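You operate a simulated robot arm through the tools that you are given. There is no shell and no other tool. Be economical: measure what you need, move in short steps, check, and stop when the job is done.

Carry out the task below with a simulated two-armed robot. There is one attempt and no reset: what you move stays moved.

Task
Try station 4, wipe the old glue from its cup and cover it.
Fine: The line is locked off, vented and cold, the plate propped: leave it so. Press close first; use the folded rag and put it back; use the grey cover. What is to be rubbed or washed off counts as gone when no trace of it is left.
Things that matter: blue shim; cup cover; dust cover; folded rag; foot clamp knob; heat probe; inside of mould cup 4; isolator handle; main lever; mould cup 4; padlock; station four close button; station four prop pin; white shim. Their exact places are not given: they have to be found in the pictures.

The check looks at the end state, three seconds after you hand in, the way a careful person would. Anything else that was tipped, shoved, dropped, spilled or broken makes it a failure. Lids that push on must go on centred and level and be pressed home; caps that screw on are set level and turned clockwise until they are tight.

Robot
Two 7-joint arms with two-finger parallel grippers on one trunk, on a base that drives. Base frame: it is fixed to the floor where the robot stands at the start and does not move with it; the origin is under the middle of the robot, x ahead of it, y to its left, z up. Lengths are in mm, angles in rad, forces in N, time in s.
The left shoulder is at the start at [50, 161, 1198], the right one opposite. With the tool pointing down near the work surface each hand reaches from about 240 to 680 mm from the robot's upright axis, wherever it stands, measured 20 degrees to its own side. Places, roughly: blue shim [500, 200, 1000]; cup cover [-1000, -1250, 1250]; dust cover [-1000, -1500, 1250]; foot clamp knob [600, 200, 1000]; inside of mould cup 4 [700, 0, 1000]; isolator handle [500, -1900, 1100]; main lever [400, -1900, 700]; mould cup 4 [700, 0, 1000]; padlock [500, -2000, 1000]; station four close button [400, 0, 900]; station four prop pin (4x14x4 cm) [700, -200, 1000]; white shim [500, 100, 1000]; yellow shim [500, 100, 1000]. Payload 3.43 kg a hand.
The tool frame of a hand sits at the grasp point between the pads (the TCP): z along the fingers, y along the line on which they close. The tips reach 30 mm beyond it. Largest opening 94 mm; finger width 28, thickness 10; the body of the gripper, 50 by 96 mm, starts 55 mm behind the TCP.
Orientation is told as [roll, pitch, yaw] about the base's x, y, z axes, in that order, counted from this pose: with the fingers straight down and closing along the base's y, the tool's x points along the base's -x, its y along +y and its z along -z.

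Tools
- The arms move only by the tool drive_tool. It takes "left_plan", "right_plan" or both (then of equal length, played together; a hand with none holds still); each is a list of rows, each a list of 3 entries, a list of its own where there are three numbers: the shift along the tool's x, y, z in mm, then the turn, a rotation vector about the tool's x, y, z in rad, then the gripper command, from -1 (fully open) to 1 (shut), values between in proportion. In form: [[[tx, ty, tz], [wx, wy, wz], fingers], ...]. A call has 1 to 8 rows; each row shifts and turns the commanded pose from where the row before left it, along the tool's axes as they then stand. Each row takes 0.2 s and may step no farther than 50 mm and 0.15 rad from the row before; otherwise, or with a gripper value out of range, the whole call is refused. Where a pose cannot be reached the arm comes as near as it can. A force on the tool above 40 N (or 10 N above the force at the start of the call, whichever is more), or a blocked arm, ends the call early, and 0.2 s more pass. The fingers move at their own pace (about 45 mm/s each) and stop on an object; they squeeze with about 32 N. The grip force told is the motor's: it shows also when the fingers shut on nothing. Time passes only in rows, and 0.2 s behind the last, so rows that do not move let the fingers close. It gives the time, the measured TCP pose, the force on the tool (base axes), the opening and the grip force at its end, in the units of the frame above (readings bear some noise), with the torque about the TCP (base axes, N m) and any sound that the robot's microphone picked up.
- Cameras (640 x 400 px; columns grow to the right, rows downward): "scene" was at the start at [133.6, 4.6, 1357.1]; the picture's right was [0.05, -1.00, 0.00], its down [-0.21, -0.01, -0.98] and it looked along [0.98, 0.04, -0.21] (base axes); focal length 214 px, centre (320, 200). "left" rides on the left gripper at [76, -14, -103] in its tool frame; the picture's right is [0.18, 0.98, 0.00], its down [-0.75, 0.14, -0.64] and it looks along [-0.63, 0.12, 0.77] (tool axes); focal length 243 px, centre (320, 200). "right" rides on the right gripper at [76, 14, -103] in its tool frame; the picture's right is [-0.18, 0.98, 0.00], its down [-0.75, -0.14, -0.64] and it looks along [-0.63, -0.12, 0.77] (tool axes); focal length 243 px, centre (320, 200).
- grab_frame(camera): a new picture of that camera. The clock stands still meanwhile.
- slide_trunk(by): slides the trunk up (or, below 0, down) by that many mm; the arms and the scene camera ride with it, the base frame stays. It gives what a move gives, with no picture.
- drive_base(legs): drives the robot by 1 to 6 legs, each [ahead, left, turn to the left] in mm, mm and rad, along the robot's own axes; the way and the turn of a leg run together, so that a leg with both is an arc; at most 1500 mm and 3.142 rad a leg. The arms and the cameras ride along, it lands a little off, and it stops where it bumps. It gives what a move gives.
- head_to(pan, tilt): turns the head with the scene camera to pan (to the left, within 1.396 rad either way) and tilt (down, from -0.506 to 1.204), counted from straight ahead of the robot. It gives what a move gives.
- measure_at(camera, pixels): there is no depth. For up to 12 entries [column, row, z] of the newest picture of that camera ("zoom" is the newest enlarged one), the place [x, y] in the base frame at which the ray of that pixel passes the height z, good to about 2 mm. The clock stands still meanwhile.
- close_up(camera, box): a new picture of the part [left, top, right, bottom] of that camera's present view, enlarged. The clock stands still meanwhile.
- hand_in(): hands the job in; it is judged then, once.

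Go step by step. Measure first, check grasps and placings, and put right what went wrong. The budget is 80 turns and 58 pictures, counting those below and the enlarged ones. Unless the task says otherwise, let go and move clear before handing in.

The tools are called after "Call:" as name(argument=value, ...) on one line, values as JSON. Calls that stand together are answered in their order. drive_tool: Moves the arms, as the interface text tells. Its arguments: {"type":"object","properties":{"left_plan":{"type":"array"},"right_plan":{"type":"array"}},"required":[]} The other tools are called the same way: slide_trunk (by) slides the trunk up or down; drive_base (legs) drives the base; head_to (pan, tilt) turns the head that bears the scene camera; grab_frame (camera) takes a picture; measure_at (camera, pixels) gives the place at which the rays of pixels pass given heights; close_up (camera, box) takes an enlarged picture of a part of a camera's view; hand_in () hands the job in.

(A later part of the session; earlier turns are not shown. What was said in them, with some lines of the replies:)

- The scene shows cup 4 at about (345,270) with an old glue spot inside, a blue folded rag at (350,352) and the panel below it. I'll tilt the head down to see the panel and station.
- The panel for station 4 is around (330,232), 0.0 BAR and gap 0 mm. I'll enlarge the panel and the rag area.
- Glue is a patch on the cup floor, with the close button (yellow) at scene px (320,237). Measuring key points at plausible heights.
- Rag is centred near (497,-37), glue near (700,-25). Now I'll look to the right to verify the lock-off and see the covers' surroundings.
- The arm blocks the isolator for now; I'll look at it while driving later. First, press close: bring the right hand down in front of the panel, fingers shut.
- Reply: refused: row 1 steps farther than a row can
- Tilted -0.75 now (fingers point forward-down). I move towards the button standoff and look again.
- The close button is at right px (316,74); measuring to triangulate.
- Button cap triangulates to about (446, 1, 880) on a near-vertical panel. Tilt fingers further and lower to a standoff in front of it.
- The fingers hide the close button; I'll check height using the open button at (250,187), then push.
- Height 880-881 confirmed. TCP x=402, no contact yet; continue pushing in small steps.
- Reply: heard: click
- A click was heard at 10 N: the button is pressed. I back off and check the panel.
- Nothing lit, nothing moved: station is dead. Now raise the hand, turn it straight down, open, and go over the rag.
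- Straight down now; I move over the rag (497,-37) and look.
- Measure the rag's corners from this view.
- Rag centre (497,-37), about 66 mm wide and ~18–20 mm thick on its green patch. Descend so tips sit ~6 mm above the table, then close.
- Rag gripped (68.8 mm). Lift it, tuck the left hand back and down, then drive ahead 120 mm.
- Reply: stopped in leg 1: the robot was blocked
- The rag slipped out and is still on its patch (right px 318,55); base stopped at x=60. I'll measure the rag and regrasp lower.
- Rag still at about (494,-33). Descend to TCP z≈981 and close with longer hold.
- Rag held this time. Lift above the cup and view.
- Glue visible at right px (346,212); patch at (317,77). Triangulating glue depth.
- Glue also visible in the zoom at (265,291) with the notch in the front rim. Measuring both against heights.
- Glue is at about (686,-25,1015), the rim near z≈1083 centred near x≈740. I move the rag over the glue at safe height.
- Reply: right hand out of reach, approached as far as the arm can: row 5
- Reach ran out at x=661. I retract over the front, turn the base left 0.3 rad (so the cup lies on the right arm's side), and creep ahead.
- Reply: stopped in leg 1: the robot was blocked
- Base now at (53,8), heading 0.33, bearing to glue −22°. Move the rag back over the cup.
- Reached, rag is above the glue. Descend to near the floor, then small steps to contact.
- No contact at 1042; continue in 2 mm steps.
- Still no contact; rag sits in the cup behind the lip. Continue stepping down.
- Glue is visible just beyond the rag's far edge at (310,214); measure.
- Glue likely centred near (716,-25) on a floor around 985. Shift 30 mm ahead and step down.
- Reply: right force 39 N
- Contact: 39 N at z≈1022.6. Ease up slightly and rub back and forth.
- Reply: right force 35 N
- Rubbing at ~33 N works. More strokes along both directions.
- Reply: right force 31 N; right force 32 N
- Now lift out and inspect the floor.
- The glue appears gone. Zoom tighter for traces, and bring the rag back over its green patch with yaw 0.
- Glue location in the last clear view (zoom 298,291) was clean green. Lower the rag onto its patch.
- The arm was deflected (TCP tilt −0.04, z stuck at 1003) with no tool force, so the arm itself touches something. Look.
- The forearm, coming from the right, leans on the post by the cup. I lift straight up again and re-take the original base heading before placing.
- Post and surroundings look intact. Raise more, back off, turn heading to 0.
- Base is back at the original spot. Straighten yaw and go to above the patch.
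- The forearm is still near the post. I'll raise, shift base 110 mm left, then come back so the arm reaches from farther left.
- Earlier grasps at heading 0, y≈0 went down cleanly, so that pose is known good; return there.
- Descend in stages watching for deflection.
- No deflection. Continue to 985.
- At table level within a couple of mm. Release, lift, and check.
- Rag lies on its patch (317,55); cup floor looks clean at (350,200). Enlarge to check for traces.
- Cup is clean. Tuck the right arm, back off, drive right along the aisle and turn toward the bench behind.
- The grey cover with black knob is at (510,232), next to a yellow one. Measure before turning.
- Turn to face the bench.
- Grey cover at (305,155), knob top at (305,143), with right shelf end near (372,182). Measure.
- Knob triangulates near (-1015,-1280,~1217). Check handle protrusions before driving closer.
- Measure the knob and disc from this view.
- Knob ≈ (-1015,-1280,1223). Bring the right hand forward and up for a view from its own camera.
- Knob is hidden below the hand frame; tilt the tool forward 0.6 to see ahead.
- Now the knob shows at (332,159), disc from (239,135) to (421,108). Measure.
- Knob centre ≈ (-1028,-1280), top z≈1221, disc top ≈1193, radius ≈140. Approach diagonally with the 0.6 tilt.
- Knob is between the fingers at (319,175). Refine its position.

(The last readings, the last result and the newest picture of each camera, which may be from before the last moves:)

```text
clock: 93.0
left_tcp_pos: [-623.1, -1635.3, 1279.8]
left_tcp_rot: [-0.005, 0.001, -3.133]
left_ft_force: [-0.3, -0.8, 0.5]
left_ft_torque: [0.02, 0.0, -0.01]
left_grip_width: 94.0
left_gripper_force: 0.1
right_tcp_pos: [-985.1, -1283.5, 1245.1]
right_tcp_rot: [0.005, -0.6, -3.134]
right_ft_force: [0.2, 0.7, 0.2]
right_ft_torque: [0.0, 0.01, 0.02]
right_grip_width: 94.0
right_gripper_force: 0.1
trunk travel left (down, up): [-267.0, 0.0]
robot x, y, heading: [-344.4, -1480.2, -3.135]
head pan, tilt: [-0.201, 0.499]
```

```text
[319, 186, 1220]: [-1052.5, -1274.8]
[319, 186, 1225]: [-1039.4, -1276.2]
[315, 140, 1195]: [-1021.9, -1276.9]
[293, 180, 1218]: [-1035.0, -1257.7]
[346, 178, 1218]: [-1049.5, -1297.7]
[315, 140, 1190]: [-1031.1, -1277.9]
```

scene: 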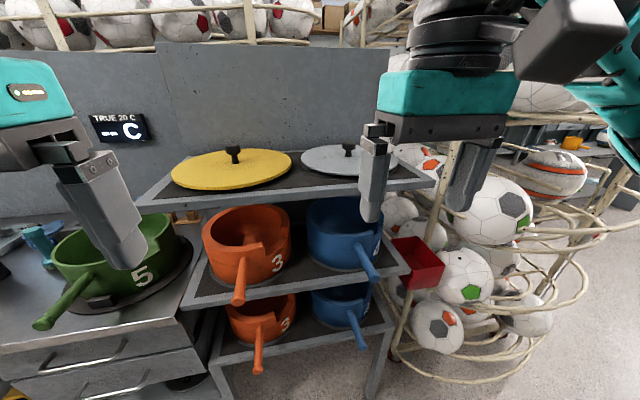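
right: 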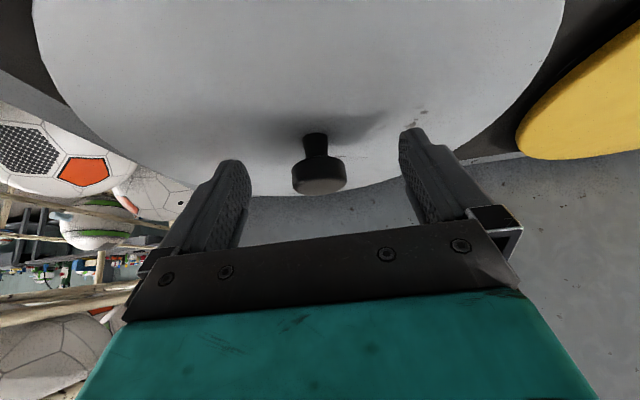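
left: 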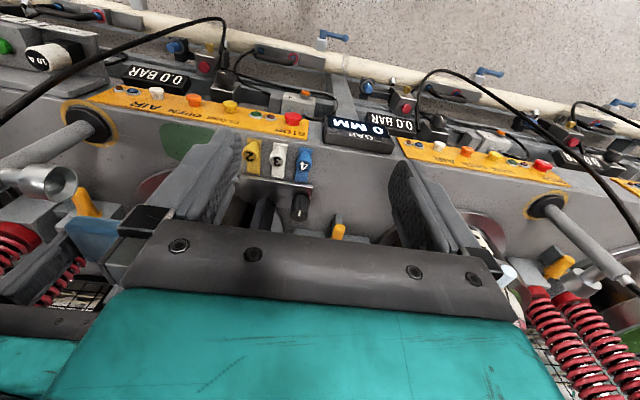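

Advance to the knob and close.

Call:
drive_tool(right_plan=[[[-11, -3, 15], [0, 0, 0], -1], [[-11, -2.5, 14.5], [0, 0, 0], -1], [[0, 0, 0], [0, 0, 0], 0.3], [[0, 0, 0], [0, 0, 0], 1], [[0, 0, 0], [0, 0, 0], 1], [[0, 0, 0], [0, 0, 0], 1], [[0, 0, 0], [0, 0, 0], 1]])

Call:
drive_tool(right_plan=[[[-4, 0, -6], [0, 0, 0], 1], [[-8, 0, -12], [0, 0, 0], 1], [[-12, 0, -18], [0, 0, 0], 1], [[-14, 0, -21], [0, 0, 0], 1]])

Call:
grab_frame(camera="right")

```text
clock: 94.5
left_tcp_pos: [-624.0, -1636.6, 1279.0]
left_tcp_rot: [-0.002, 0.003, -3.133]
left_ft_force: [-0.7, 0.3, -1.0]
left_ft_torque: [0.01, 0.02, 0.01]
left_grip_width: 93.9
left_gripper_force: 0.1
right_tcp_pos: [-1019.7, -1278.9, 1233.3]
right_tcp_rot: [0.004, -0.598, -3.134]
right_ft_force: [1.0, -3.9, 2.7]
right_ft_torque: [-0.11, 0.04, 0.03]
right_grip_width: 38.9
right_gripper_force: 32.2
trunk travel left (down, up): [-267.0, 0.0]
robot x, y, heading: [-343.4, -1484.4, -3.135]
head pan, tilt: [-0.201, 0.499]
```

```text
clock: 95.5
left_tcp_pos: [-623.9, -1635.1, 1279.2]
left_tcp_rot: [-0.002, 0.002, -3.133]
left_ft_force: [0.1, -0.1, 0.6]
left_ft_torque: [-0.01, 0.03, 0.02]
left_grip_width: 94.4
left_gripper_force: 0.0
right_tcp_pos: [-1020.9, -1278.0, 1302.1]
right_tcp_rot: [0.003, -0.599, -3.135]
right_ft_force: [0.6, 0.3, -5.5]
right_ft_torque: [-0.02, 0.03, -0.02]
right_grip_width: 39.0
right_gripper_force: 32.2
trunk travel left (down, up): [-267.0, 0.0]
robot x, y, heading: [-343.3, -1481.3, -3.134]
head pan, tilt: [-0.201, 0.499]
```

```text
12 pictures are left
```

right: 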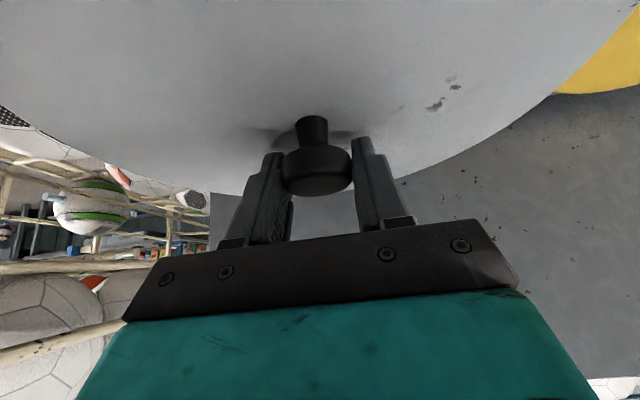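

Cover lifted (≈5.5 N), held by the knob. Pull back and drive in reverse out of the bench, then turn to the machine.

Call:
drive_tool(right_plan=[[[32.9, 0, -31.6], [0, 0, 0], 1], [[32.9, 0, -31.6], [0, 0, 0], 1], [[32.9, 0, -31.6], [0, 0, 0], 1], [[32.9, 0, -31.6], [0, 0, 0], 1], [[0, 0, 0], [0, 0, 0], 1]])

Call:
drive_base(legs=[[-100, 0, 0], [0, -240, 0], [0, 0, 1.565], [0, 0, 1.565]])

```text
clock: 96.8
left_tcp_pos: [-623.1, -1636.5, 1278.8]
left_tcp_rot: [-0.003, 0.003, -3.133]
left_ft_force: [0.1, -0.6, -0.7]
left_ft_torque: [0.0, 0.0, 0.04]
left_grip_width: 94.0
left_gripper_force: 0.2
right_tcp_pos: [-839.7, -1275.8, 1331.0]
right_tcp_rot: [0.004, -0.597, -3.138]
right_ft_force: [-0.3, -0.4, -5.1]
right_ft_torque: [-0.02, 0.04, 0.02]
right_grip_width: 38.6
right_gripper_force: 32.3
trunk travel left (down, up): [-267.0, 0.0]
robot x, y, heading: [-347.0, -1481.6, -3.136]
head pan, tilt: [-0.201, 0.499]
```

```text
clock: 106.9
left_tcp_pos: [33.1, -1088.3, 1278.3]
left_tcp_rot: [-0.003, 0.002, 0.006]
left_ft_force: [-0.2, 0.2, 0.1]
left_ft_torque: [-0.01, 0.0, 0.02]
left_grip_width: 93.8
left_gripper_force: 0.1
right_tcp_pos: [248.3, -1448.0, 1332.1]
right_tcp_rot: [0.003, -0.598, 0.003]
right_ft_force: [-0.4, 0.1, -5.3]
right_ft_torque: [-0.01, -0.01, 0.0]
right_grip_width: 37.8
right_gripper_force: 32.1
trunk travel left (down, up): [-267.0, 0.0]
robot x, y, heading: [-243.4, -1243.3, 0.003]
head pan, tilt: [-0.201, 0.499]
```

Now drive left along the aisle to y≈170 and look at the cup from there.

Call:
drive_base(legs=[[-40, 0, -0.003], [0, 1413, 0]])

Call:
head_to(pan=-0.25, tilt=0.4)

Call:
grab_frame(camera="scene")

```text
clock: 114.4
left_tcp_pos: [-0.6, 321.8, 1278.6]
left_tcp_rot: [-0.004, 0.002, -0.005]
left_ft_force: [-0.6, -0.7, -0.6]
left_ft_torque: [0.0, 0.0, -0.02]
left_grip_width: 94.0
left_gripper_force: 0.0
right_tcp_pos: [209.7, -40.2, 1331.6]
right_tcp_rot: [0.005, -0.597, -0.008]
right_ft_force: [0.4, -0.2, -4.5]
right_ft_torque: [0.01, 0.02, -0.02]
right_grip_width: 37.6
right_gripper_force: 31.1
trunk travel left (down, up): [-267.0, 0.0]
robot x, y, heading: [-282.3, 173.6, -0.006]
head pan, tilt: [-0.201, 0.499]
```

```text
clock: 115.1
left_tcp_pos: [-1.8, 321.7, 1279.2]
left_tcp_rot: [-0.004, 0.002, -0.004]
left_ft_force: [0.2, 0.3, 0.3]
left_ft_torque: [0.01, 0.03, -0.02]
left_grip_width: 94.1
left_gripper_force: 0.0
right_tcp_pos: [209.2, -40.1, 1331.9]
right_tcp_rot: [0.003, -0.597, -0.006]
right_ft_force: [-0.3, 0.1, -5.2]
right_ft_torque: [0.0, 0.02, 0.04]
right_grip_width: 37.5
right_gripper_force: 31.8
trunk travel left (down, up): [-267.0, 0.0]
robot x, y, heading: [-284.3, 170.1, -0.014]
head pan, tilt: [-0.25, 0.4]
```

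```text
11 pictures are left
```

scene: 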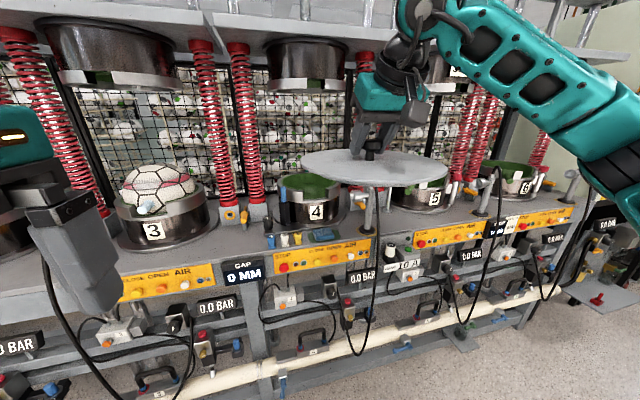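

Cover hangs level. Measure the cup rim, post top and upper mould in this picture before entering.

Call:
measure_at(camera="scene", pixels=[[368, 190, 1100], [368, 190, 1080], [376, 190, 1130], [270, 215, 1060], [270, 213, 1000], [278, 188, 1083], [349, 190, 1083], [268, 236, 1000], [284, 178, 1080], [372, 235, 950]])

Call:
close_up(camera="scene", box=[250, 150, 410, 250])

```text
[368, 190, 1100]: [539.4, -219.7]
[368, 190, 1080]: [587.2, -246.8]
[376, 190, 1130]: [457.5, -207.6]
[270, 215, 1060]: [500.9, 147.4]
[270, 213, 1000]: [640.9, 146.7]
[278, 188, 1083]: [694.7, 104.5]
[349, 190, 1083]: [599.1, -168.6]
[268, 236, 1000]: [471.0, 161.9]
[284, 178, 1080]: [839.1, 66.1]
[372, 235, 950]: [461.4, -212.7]
```

```text
4.00 times, centred on (330, 200) of scene
```

zoom: 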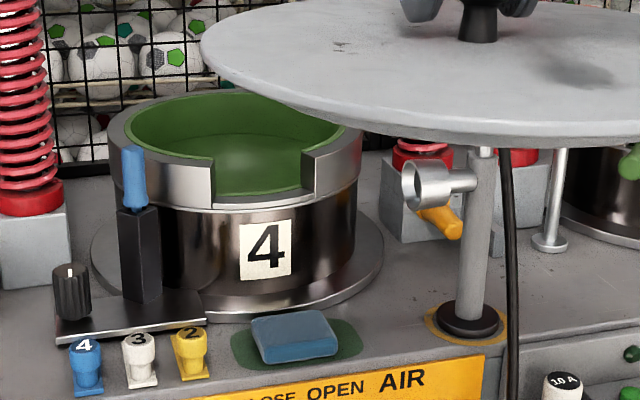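

Zoom shows the rim well: left (108,132), back (232,87), right (362,135), notch corners (212,164) and (303,158). Fit the circle at candidate heights.

Call:
measure_at(camera="zoom", pixels=[[108, 132, 1080], [232, 87, 1080], [362, 135, 1080], [212, 164, 1080], [303, 158, 1080], [150, 155, 1080], [108, 132, 1095], [232, 87, 1095], [362, 135, 1095], [212, 164, 1095], [303, 158, 1095], [150, 155, 1095]])

```text
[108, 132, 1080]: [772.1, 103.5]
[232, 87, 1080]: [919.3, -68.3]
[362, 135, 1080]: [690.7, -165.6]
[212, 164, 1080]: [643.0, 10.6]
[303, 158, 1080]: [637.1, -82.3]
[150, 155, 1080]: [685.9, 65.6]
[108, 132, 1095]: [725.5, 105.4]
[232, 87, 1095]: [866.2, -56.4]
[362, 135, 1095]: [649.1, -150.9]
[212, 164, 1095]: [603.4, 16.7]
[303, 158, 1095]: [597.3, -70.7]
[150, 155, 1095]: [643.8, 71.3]
```

Estimate rim centre ≈(725,-31) at z≈1097; verify using the flange, which sits at the known table height.

Call:
measure_at(camera="zoom", pixels=[[92, 258, 952], [384, 255, 952], [240, 318, 952], [150, 306, 952], [330, 303, 952], [98, 275, 952], [374, 278, 952], [265, 385, 970], [265, 385, 950]])

```text
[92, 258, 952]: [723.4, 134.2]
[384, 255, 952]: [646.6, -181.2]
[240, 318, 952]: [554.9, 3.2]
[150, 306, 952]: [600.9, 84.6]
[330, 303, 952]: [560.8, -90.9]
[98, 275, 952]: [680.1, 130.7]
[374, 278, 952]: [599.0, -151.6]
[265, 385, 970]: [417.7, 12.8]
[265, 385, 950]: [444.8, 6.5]
```

Flange fit gives cup centre ≈(719,-32), rim z≈1098; cover centre is ≈12 mm ahead of the TCP, disc top 38–40 mm below it, radius ≈144. Check the grip now.

Call:
grab_frame(camera="right")

```text
9 pictures are left
```

right: 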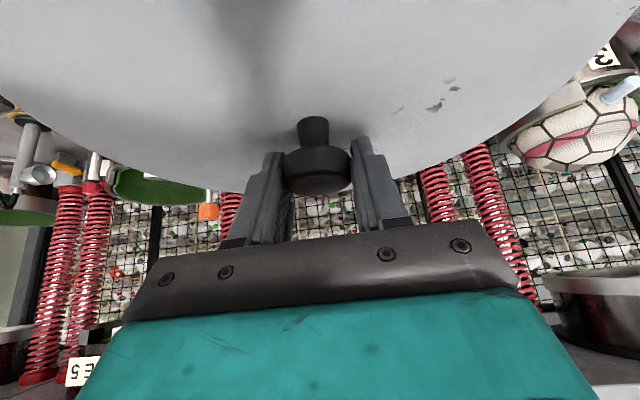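

Grip unchanged. Lower to z≈1200 and drive ahead.

Call:
drive_tool(right_plan=[[[24.5, 0, 35.7], [0, 0, 0], 1], [[24.5, 0, 35.7], [0, 0, 0], 1], [[24.5, 0, 35.7], [0, 0, 0], 1], [[0, 0, 0], [0, 0, 0], 1]])

Call:
drive_base(legs=[[325, 0, 0.012]])

```text
clock: 116.1
left_tcp_pos: [-1.5, 320.8, 1278.5]
left_tcp_rot: [-0.002, 0.002, -0.004]
left_ft_force: [-0.3, -0.3, -0.5]
left_ft_torque: [0.0, 0.0, 0.0]
left_grip_width: 94.1
left_gripper_force: 0.0
right_tcp_pos: [208.7, -39.6, 1199.4]
right_tcp_rot: [0.002, -0.6, -0.008]
right_ft_force: [-0.5, 0.0, -5.3]
right_ft_torque: [0.03, -0.04, -0.02]
right_grip_width: 37.5
right_gripper_force: 31.4
trunk travel left (down, up): [-267.0, 0.0]
robot x, y, heading: [-283.1, 171.8, -0.008]
head pan, tilt: [-0.25, 0.4]
```

```text
clock: 118.2
left_tcp_pos: [289.6, 325.0, 1278.8]
left_tcp_rot: [-0.002, 0.001, 0.007]
left_ft_force: [-0.9, -0.1, 0.1]
left_ft_torque: [0.0, -0.04, -0.02]
left_grip_width: 94.0
left_gripper_force: 0.0
right_tcp_pos: [505.5, -33.5, 1199.9]
right_tcp_rot: [0.001, -0.596, 0.007]
right_ft_force: [-1.0, -0.1, -5.4]
right_ft_torque: [0.0, -0.03, 0.0]
right_grip_width: 37.5
right_gripper_force: 32.3
trunk travel left (down, up): [-267.0, 0.0]
robot x, y, heading: [10.2, 171.5, 0.003]
head pan, tilt: [-0.25, 0.4]
stopped in leg 1: the robot was blocked; the commanded pose is now the measured one
```

Blocked at x=10, but reach should suffice with the tilt. Move the cover over the cup centre at height.

Call:
drive_tool(right_plan=[[[-32.6, 0.3, 23.5], [0, 0, 0], 1], [[-32.6, 0.3, 23.5], [0, 0, 0], 1], [[-32.6, 0.3, 23.5], [0, 0, 0], 1], [[-32.6, 0.3, 23.5], [0, 0, 0], 1], [[-32.6, 0.3, 23.5], [0, 0, 0], 1], [[0, 0, 0], [0, 0, 0], 1]])

Call:
head_to(pan=-0.3, tilt=0.4)

Call:
close_up(camera="scene", box=[200, 100, 440, 250])

```text
clock: 119.6
left_tcp_pos: [291.9, 324.5, 1278.9]
left_tcp_rot: [-0.004, 0.002, 0.008]
left_ft_force: [0.6, -0.8, -0.1]
left_ft_torque: [-0.02, -0.01, -0.01]
left_grip_width: 94.1
left_gripper_force: 0.1
right_tcp_pos: [709.6, -31.3, 1195.6]
right_tcp_rot: [0.004, -0.597, 0.008]
right_ft_force: [-0.6, 0.0, -5.8]
right_ft_torque: [0.0, -0.03, 0.02]
right_grip_width: 37.2
right_gripper_force: 32.1
trunk travel left (down, up): [-267.0, 0.0]
robot x, y, heading: [16.3, 173.0, -0.0]
head pan, tilt: [-0.25, 0.4]
```

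```text
clock: 120.2
left_tcp_pos: [293.9, 324.6, 1279.4]
left_tcp_rot: [-0.002, 0.001, 0.006]
left_ft_force: [0.2, 0.6, -0.4]
left_ft_torque: [0.01, -0.01, 0.01]
left_grip_width: 94.0
left_gripper_force: 0.1
right_tcp_pos: [708.9, -32.3, 1194.4]
right_tcp_rot: [0.002, -0.597, 0.006]
right_ft_force: [1.9, -0.8, -5.5]
right_ft_torque: [-0.02, -0.04, -0.01]
right_grip_width: 37.2
right_gripper_force: 32.2
trunk travel left (down, up): [-267.0, 0.0]
robot x, y, heading: [16.2, 172.4, 0.005]
head pan, tilt: [-0.3, 0.4]
```

```text
2.67 times, centred on (320, 175) of scene
```

zoom: 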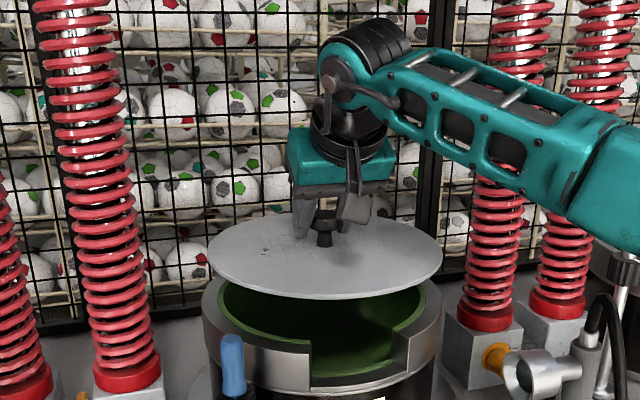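

Cover is over the cup. Verify alignment by measuring disc edges at z≈1155 and rim edges at z≈1098.

Call:
measure_at(camera="zoom", pixels=[[208, 253, 1154], [442, 253, 1154], [335, 298, 1154], [325, 215, 1154], [250, 285, 1154], [405, 287, 1154], [202, 306, 1098], [442, 304, 1098], [310, 340, 1098], [406, 334, 1098], [232, 330, 1098]])

```text
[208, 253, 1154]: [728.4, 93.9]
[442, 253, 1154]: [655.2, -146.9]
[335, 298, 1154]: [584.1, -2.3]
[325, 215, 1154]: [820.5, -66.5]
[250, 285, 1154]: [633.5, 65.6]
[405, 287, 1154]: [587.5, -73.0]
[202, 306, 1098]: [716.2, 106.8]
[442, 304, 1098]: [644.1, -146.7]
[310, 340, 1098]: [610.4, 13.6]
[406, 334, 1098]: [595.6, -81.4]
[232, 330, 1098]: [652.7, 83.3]
```

Disc centre comes out ≈(717,-32) versus cup (719,-32): aligned within a couple mm. Lower straight down, the last part in small steps.

Call:
drive_tool(right_plan=[[[7, 0, 13.5], [0, 0, 0], 1], [[8.4, 0, 12.4], [0, 0, 0], 1], [[2.2, 0, 3.3], [0, 0, 0], 1], [[1.1, 0, 1.7], [0, 0, 0], 1], [[1.1, 0, 1.7], [0, 0, 0], 1], [[1.1, 0, 1.7], [0, 0, 0], 1], [[1.1, 0, 1.7], [0, 0, 0], 1]])

Call:
close_up(camera="scene", box=[240, 140, 400, 240])

```text
clock: 121.8
left_tcp_pos: [292.9, 325.2, 1278.3]
left_tcp_rot: [-0.004, 0.001, 0.006]
left_ft_force: [0.2, -0.6, -0.2]
left_ft_torque: [-0.02, 0.01, 0.01]
left_grip_width: 94.0
left_gripper_force: 0.1
right_tcp_pos: [711.2, -31.9, 1151.0]
right_tcp_rot: [0.004, -0.595, 0.005]
right_ft_force: [-0.2, 0.5, -6.0]
right_ft_torque: [-0.01, -0.03, 0.02]
right_grip_width: 37.3
right_gripper_force: 31.4
trunk travel left (down, up): [-267.0, 0.0]
robot x, y, heading: [14.7, 171.9, 0.003]
head pan, tilt: [-0.3, 0.4]
```

```text
4.00 times, centred on (320, 190) of scene
```

zoom: 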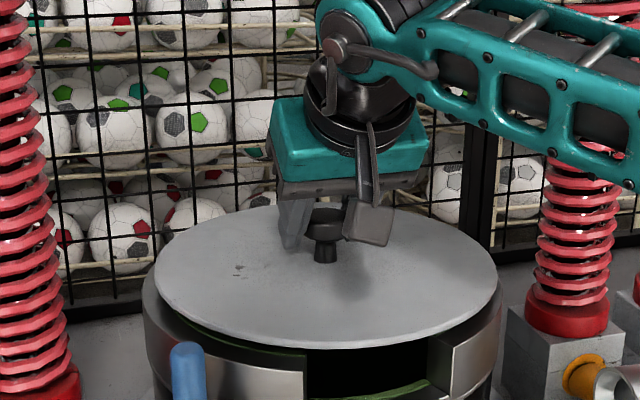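

Disc hovers just above the rim, visible rim a bit wider on the left (143–155) than right (500–502). Measure both.

Call:
measure_at(camera="zoom", pixels=[[154, 262, 1105], [500, 268, 1105], [330, 347, 1105], [220, 327, 1105], [440, 327, 1105], [328, 205, 1105], [142, 295, 1098], [503, 300, 1098], [325, 258, 1107], [325, 212, 1135]])

```text
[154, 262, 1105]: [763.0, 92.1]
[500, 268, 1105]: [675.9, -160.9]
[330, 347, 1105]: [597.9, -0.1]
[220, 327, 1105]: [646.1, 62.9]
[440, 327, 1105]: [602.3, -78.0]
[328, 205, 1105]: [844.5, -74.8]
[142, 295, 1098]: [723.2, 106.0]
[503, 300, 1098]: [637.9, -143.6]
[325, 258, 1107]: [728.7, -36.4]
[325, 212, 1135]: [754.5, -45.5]
```

Disc centre ≈(721,-36); shift y by +3.5, then lower to contact.

Call:
drive_tool(right_plan=[[[0, 3.5, 0], [0, 0, 0], 1], [[1.1, 0, 1.7], [0, 0, 0], 1], [[1.1, 0, 1.7], [0, 0, 0], 1], [[1.1, 0, 1.7], [0, 0, 0], 1], [[1.1, 0, 1.7], [0, 0, 0], 1]])

```text
clock: 123.0
left_tcp_pos: [291.8, 325.0, 1279.2]
left_tcp_rot: [-0.004, 0.002, 0.009]
left_ft_force: [0.2, 0.3, -0.1]
left_ft_torque: [0.0, 0.03, 0.01]
left_grip_width: 94.2
left_gripper_force: 0.0
right_tcp_pos: [712.2, -28.1, 1143.6]
right_tcp_rot: [0.003, -0.596, 0.006]
right_ft_force: [-0.4, -0.5, -5.1]
right_ft_torque: [0.01, -0.01, 0.02]
right_grip_width: 37.3
right_gripper_force: 32.0
trunk travel left (down, up): [-267.0, 0.0]
robot x, y, heading: [14.5, 171.9, 0.0]
head pan, tilt: [-0.3, 0.4]
```

Call:
drive_tool(right_plan=[[[1.1, 0, 1.7], [0, 0, 0], 1], [[1.1, 0, 1.7], [0, 0, 0], 1], [[0.6, 0, 0.8], [0, 0, 0], 1], [[0.6, 0, 0.8], [0, 0, 0], 1]])

```text
clock: 124.0
left_tcp_pos: [291.9, 327.0, 1280.0]
left_tcp_rot: [-0.004, 0.002, 0.006]
left_ft_force: [-0.4, -0.1, 0.6]
left_ft_torque: [-0.02, 0.03, -0.05]
left_grip_width: 93.8
left_gripper_force: 0.0
right_tcp_pos: [710.7, -26.4, 1142.8]
right_tcp_rot: [0.005, -0.604, 0.005]
right_ft_force: [7.1, -0.3, 12.4]
right_ft_torque: [0.0, 0.62, -0.03]
right_grip_width: 37.0
right_gripper_force: 31.8
trunk travel left (down, up): [-267.0, 0.0]
robot x, y, heading: [17.4, 168.9, 0.008]
head pan, tilt: [-0.3, 0.4]
```

Contact at z≈1142 with 12 N upward. Check levelness.

Call:
close_up(camera="scene", box=[240, 140, 400, 240])

```text
4.00 times, centred on (320, 190) of scene
```

zoom: 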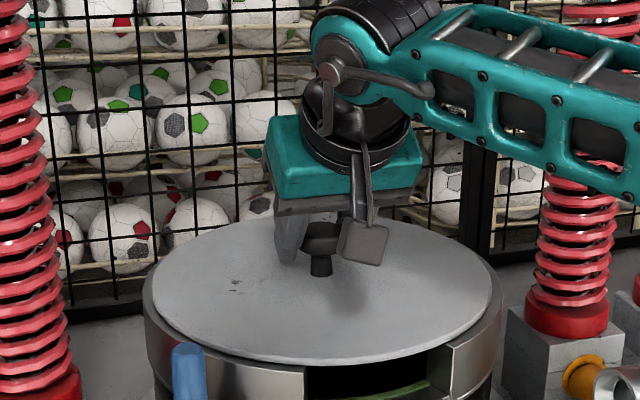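

The disc sits centred and level on the rim with even margins. Release, back out along the fingers, close and position above the knob for a gentle press.

Call:
drive_tool(right_plan=[[[0, 0, 0], [0, 0, 0], 0], [[0, 0, 0], [0, 0, 0], -1], [[0, 0, 0], [0, 0, 0], -1], [[0, 0, 0], [0, 0, 0], -1], [[0, 0, -20], [0, 0, 0], -1], [[0, 0, -25], [0, 0, 0], -1], [[0, 0, -25], [0, 0, 0], -1]])

Call:
grab_frame(camera="right")

```text
clock: 125.6
left_tcp_pos: [291.6, 325.1, 1279.7]
left_tcp_rot: [-0.002, 0.002, 0.008]
left_ft_force: [0.1, 0.1, 0.5]
left_ft_torque: [0.02, 0.01, -0.01]
left_grip_width: 94.2
left_gripper_force: 0.0
right_tcp_pos: [671.5, -27.0, 1196.9]
right_tcp_rot: [0.001, -0.595, 0.005]
right_ft_force: [-0.3, 0.2, 0.4]
right_ft_torque: [0.0, -0.02, -0.01]
right_grip_width: 94.1
right_gripper_force: 0.0
trunk travel left (down, up): [-267.0, 0.0]
robot x, y, heading: [15.0, 175.3, 0.006]
head pan, tilt: [-0.3, 0.4]
```

```text
5 pictures are left
```

right: 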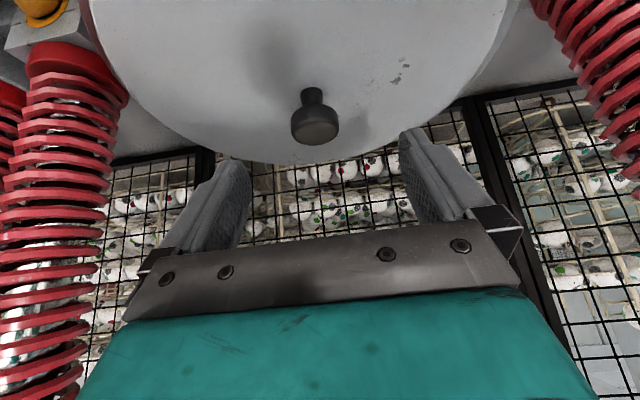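

Knob seen at (315,125). Measure for pressing and disc edges for centring.

Call:
measure_at(camera="right", pixels=[[316, 136, 1130], [316, 136, 1136], [312, 104, 1100], [305, 163, 1100], [305, 163, 1104]])

Call:
drive_tool(right_plan=[[[0, 0, -10], [0, 0, 0], 1], [[-34, 0, 24], [0, 0, 0], 1], [[0, 0, 0], [0, 0, 0], 1], [[0, 0, 0], [0, 0, 0], 1]])

```text
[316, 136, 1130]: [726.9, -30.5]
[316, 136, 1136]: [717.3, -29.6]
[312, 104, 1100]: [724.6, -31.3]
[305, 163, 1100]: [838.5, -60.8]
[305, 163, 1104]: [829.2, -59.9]
```

```text
clock: 126.6
left_tcp_pos: [292.0, 326.5, 1278.8]
left_tcp_rot: [-0.002, 0.003, 0.006]
left_ft_force: [0.1, -0.6, 0.4]
left_ft_torque: [-0.01, 0.02, 0.02]
left_grip_width: 94.1
left_gripper_force: 0.1
right_tcp_pos: [709.3, -26.2, 1202.3]
right_tcp_rot: [0.004, -0.598, 0.006]
right_ft_force: [0.4, 1.0, 0.9]
right_ft_torque: [0.03, -0.04, -0.02]
right_grip_width: 5.7
right_gripper_force: 0.1
trunk travel left (down, up): [-267.0, 0.0]
robot x, y, heading: [10.9, 172.7, 0.003]
head pan, tilt: [-0.3, 0.4]
5 turns are left
```

Five turns left: press down on the knob now in small steps (the 40 N stop limits it).

Call:
drive_tool(right_plan=[[[8.8, -3.5, 25.4], [0, 0, 0], 1], [[1.1, 0, 1.7], [0, 0, 0], 1], [[1.1, 0, 1.7], [0, 0, 0], 1], [[1.1, 0, 1.7], [0, 0, 0], 1], [[1.1, 0, 1.7], [0, 0, 0], 1], [[1.1, 0, 1.7], [0, 0, 0], 1], [[1.1, 0, 1.7], [0, 0, 0], 1]])

```text
clock: 128.2
left_tcp_pos: [289.7, 326.3, 1280.0]
left_tcp_rot: [-0.004, -0.001, 0.009]
left_ft_force: [0.4, 0.0, 0.3]
left_ft_torque: [-0.01, -0.01, -0.02]
left_grip_width: 93.8
left_gripper_force: 0.1
right_tcp_pos: [715.1, -30.7, 1174.7]
right_tcp_rot: [0.006, -0.616, 0.002]
right_ft_force: [8.1, -0.7, 29.8]
right_ft_torque: [-0.04, -0.41, -0.04]
right_grip_width: 0.1
right_gripper_force: 32.5
trunk travel left (down, up): [-267.0, 0.0]
robot x, y, heading: [14.4, 172.3, 0.005]
head pan, tilt: [-0.3, 0.4]
4 turns are left
```

Pressed with ~30 N at the knob; seated. Lift off, retract clear of the machine, and check.

Call:
drive_tool(right_plan=[[[-11, 0, -16.5], [0, 0, 0], 1], [[-10, 0, -16], [0, 0, 0], 1], [[33, 0, -23], [0, 0, 0], 1], [[37, 0, -26], [0, 0, 0], 1], [[37, 0, -26], [0, 0, 0], 1], [[37, 0, -26], [0, 0, 0], 1], [[37, 0, -26], [0, 0, 0], 1], [[37, 0, -26], [0, 0, 0], 1]])

Call:
grab_frame(camera="scene")

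Call:
close_up(camera="scene", box=[220, 130, 420, 255])

```text
clock: 130.0
left_tcp_pos: [291.8, 325.7, 1280.0]
left_tcp_rot: [-0.005, 0.002, 0.009]
left_ft_force: [-0.7, -0.7, 0.3]
left_ft_torque: [0.01, -0.01, -0.02]
left_grip_width: 94.4
left_gripper_force: 0.1
right_tcp_pos: [446.4, -34.0, 1208.7]
right_tcp_rot: [0.003, -0.599, 0.004]
right_ft_force: [0.4, 0.0, -0.8]
right_ft_torque: [-0.02, -0.01, -0.02]
right_grip_width: 0.0
right_gripper_force: 32.4
trunk travel left (down, up): [-267.0, 0.0]
robot x, y, heading: [15.7, 171.2, 0.008]
head pan, tilt: [-0.3, 0.4]
```

```text
4 pictures are left
```

scene: 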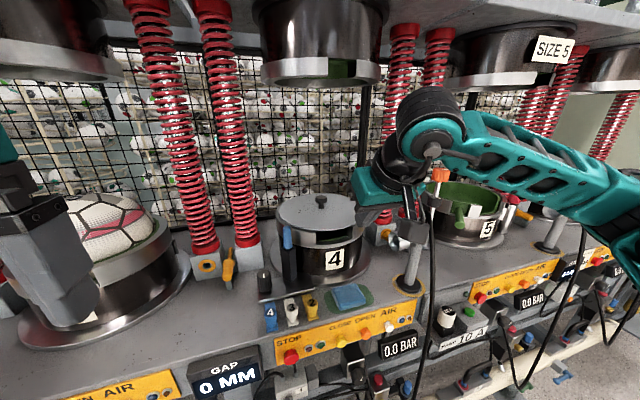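

```text
3.20 times, centred on (320, 192) of scene
3 turns are left
```

zoom: 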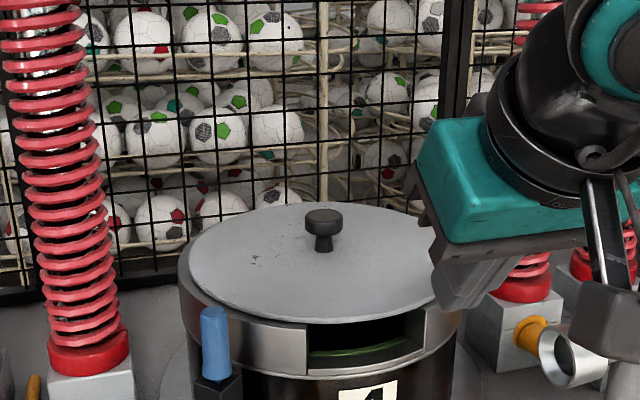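

The grey cover lies level and centred on cup 4, the rag is back on its green patch, and the hands are clear. Handing in.

Call:
hand_in()

```text
The job is handed in.
```

I handed the job in with all the steps carried out, and I haven't seen the check's result.

- **Close button:** I pressed station 4's close first. It clicked, and nothing moved or lit up.
- **Cup 4:** I rubbed the glue off with the folded rag. The enlarged picture afterwards showed no trace on the cup floor.
- **Rag:** it is back on its green patch. It slipped out on the first lift but stayed on the patch.
- **Cover:** the grey cover is on cup 4, centred to within a few mm and level. I pressed it down on the knob with about 30 N.
- **Contact on the way:** bringing the rag back, the right forearm briefly leaned on something, probably the post beside cup 4. I backed off, and the post looked unmoved in the picture. The base also ran up against the front of the machine three times and stopped.
- **Lock-off:** I took your word for it and did not look at the isolator or padlock. The gauge read 0.0 bar and I left the prop pin alone.
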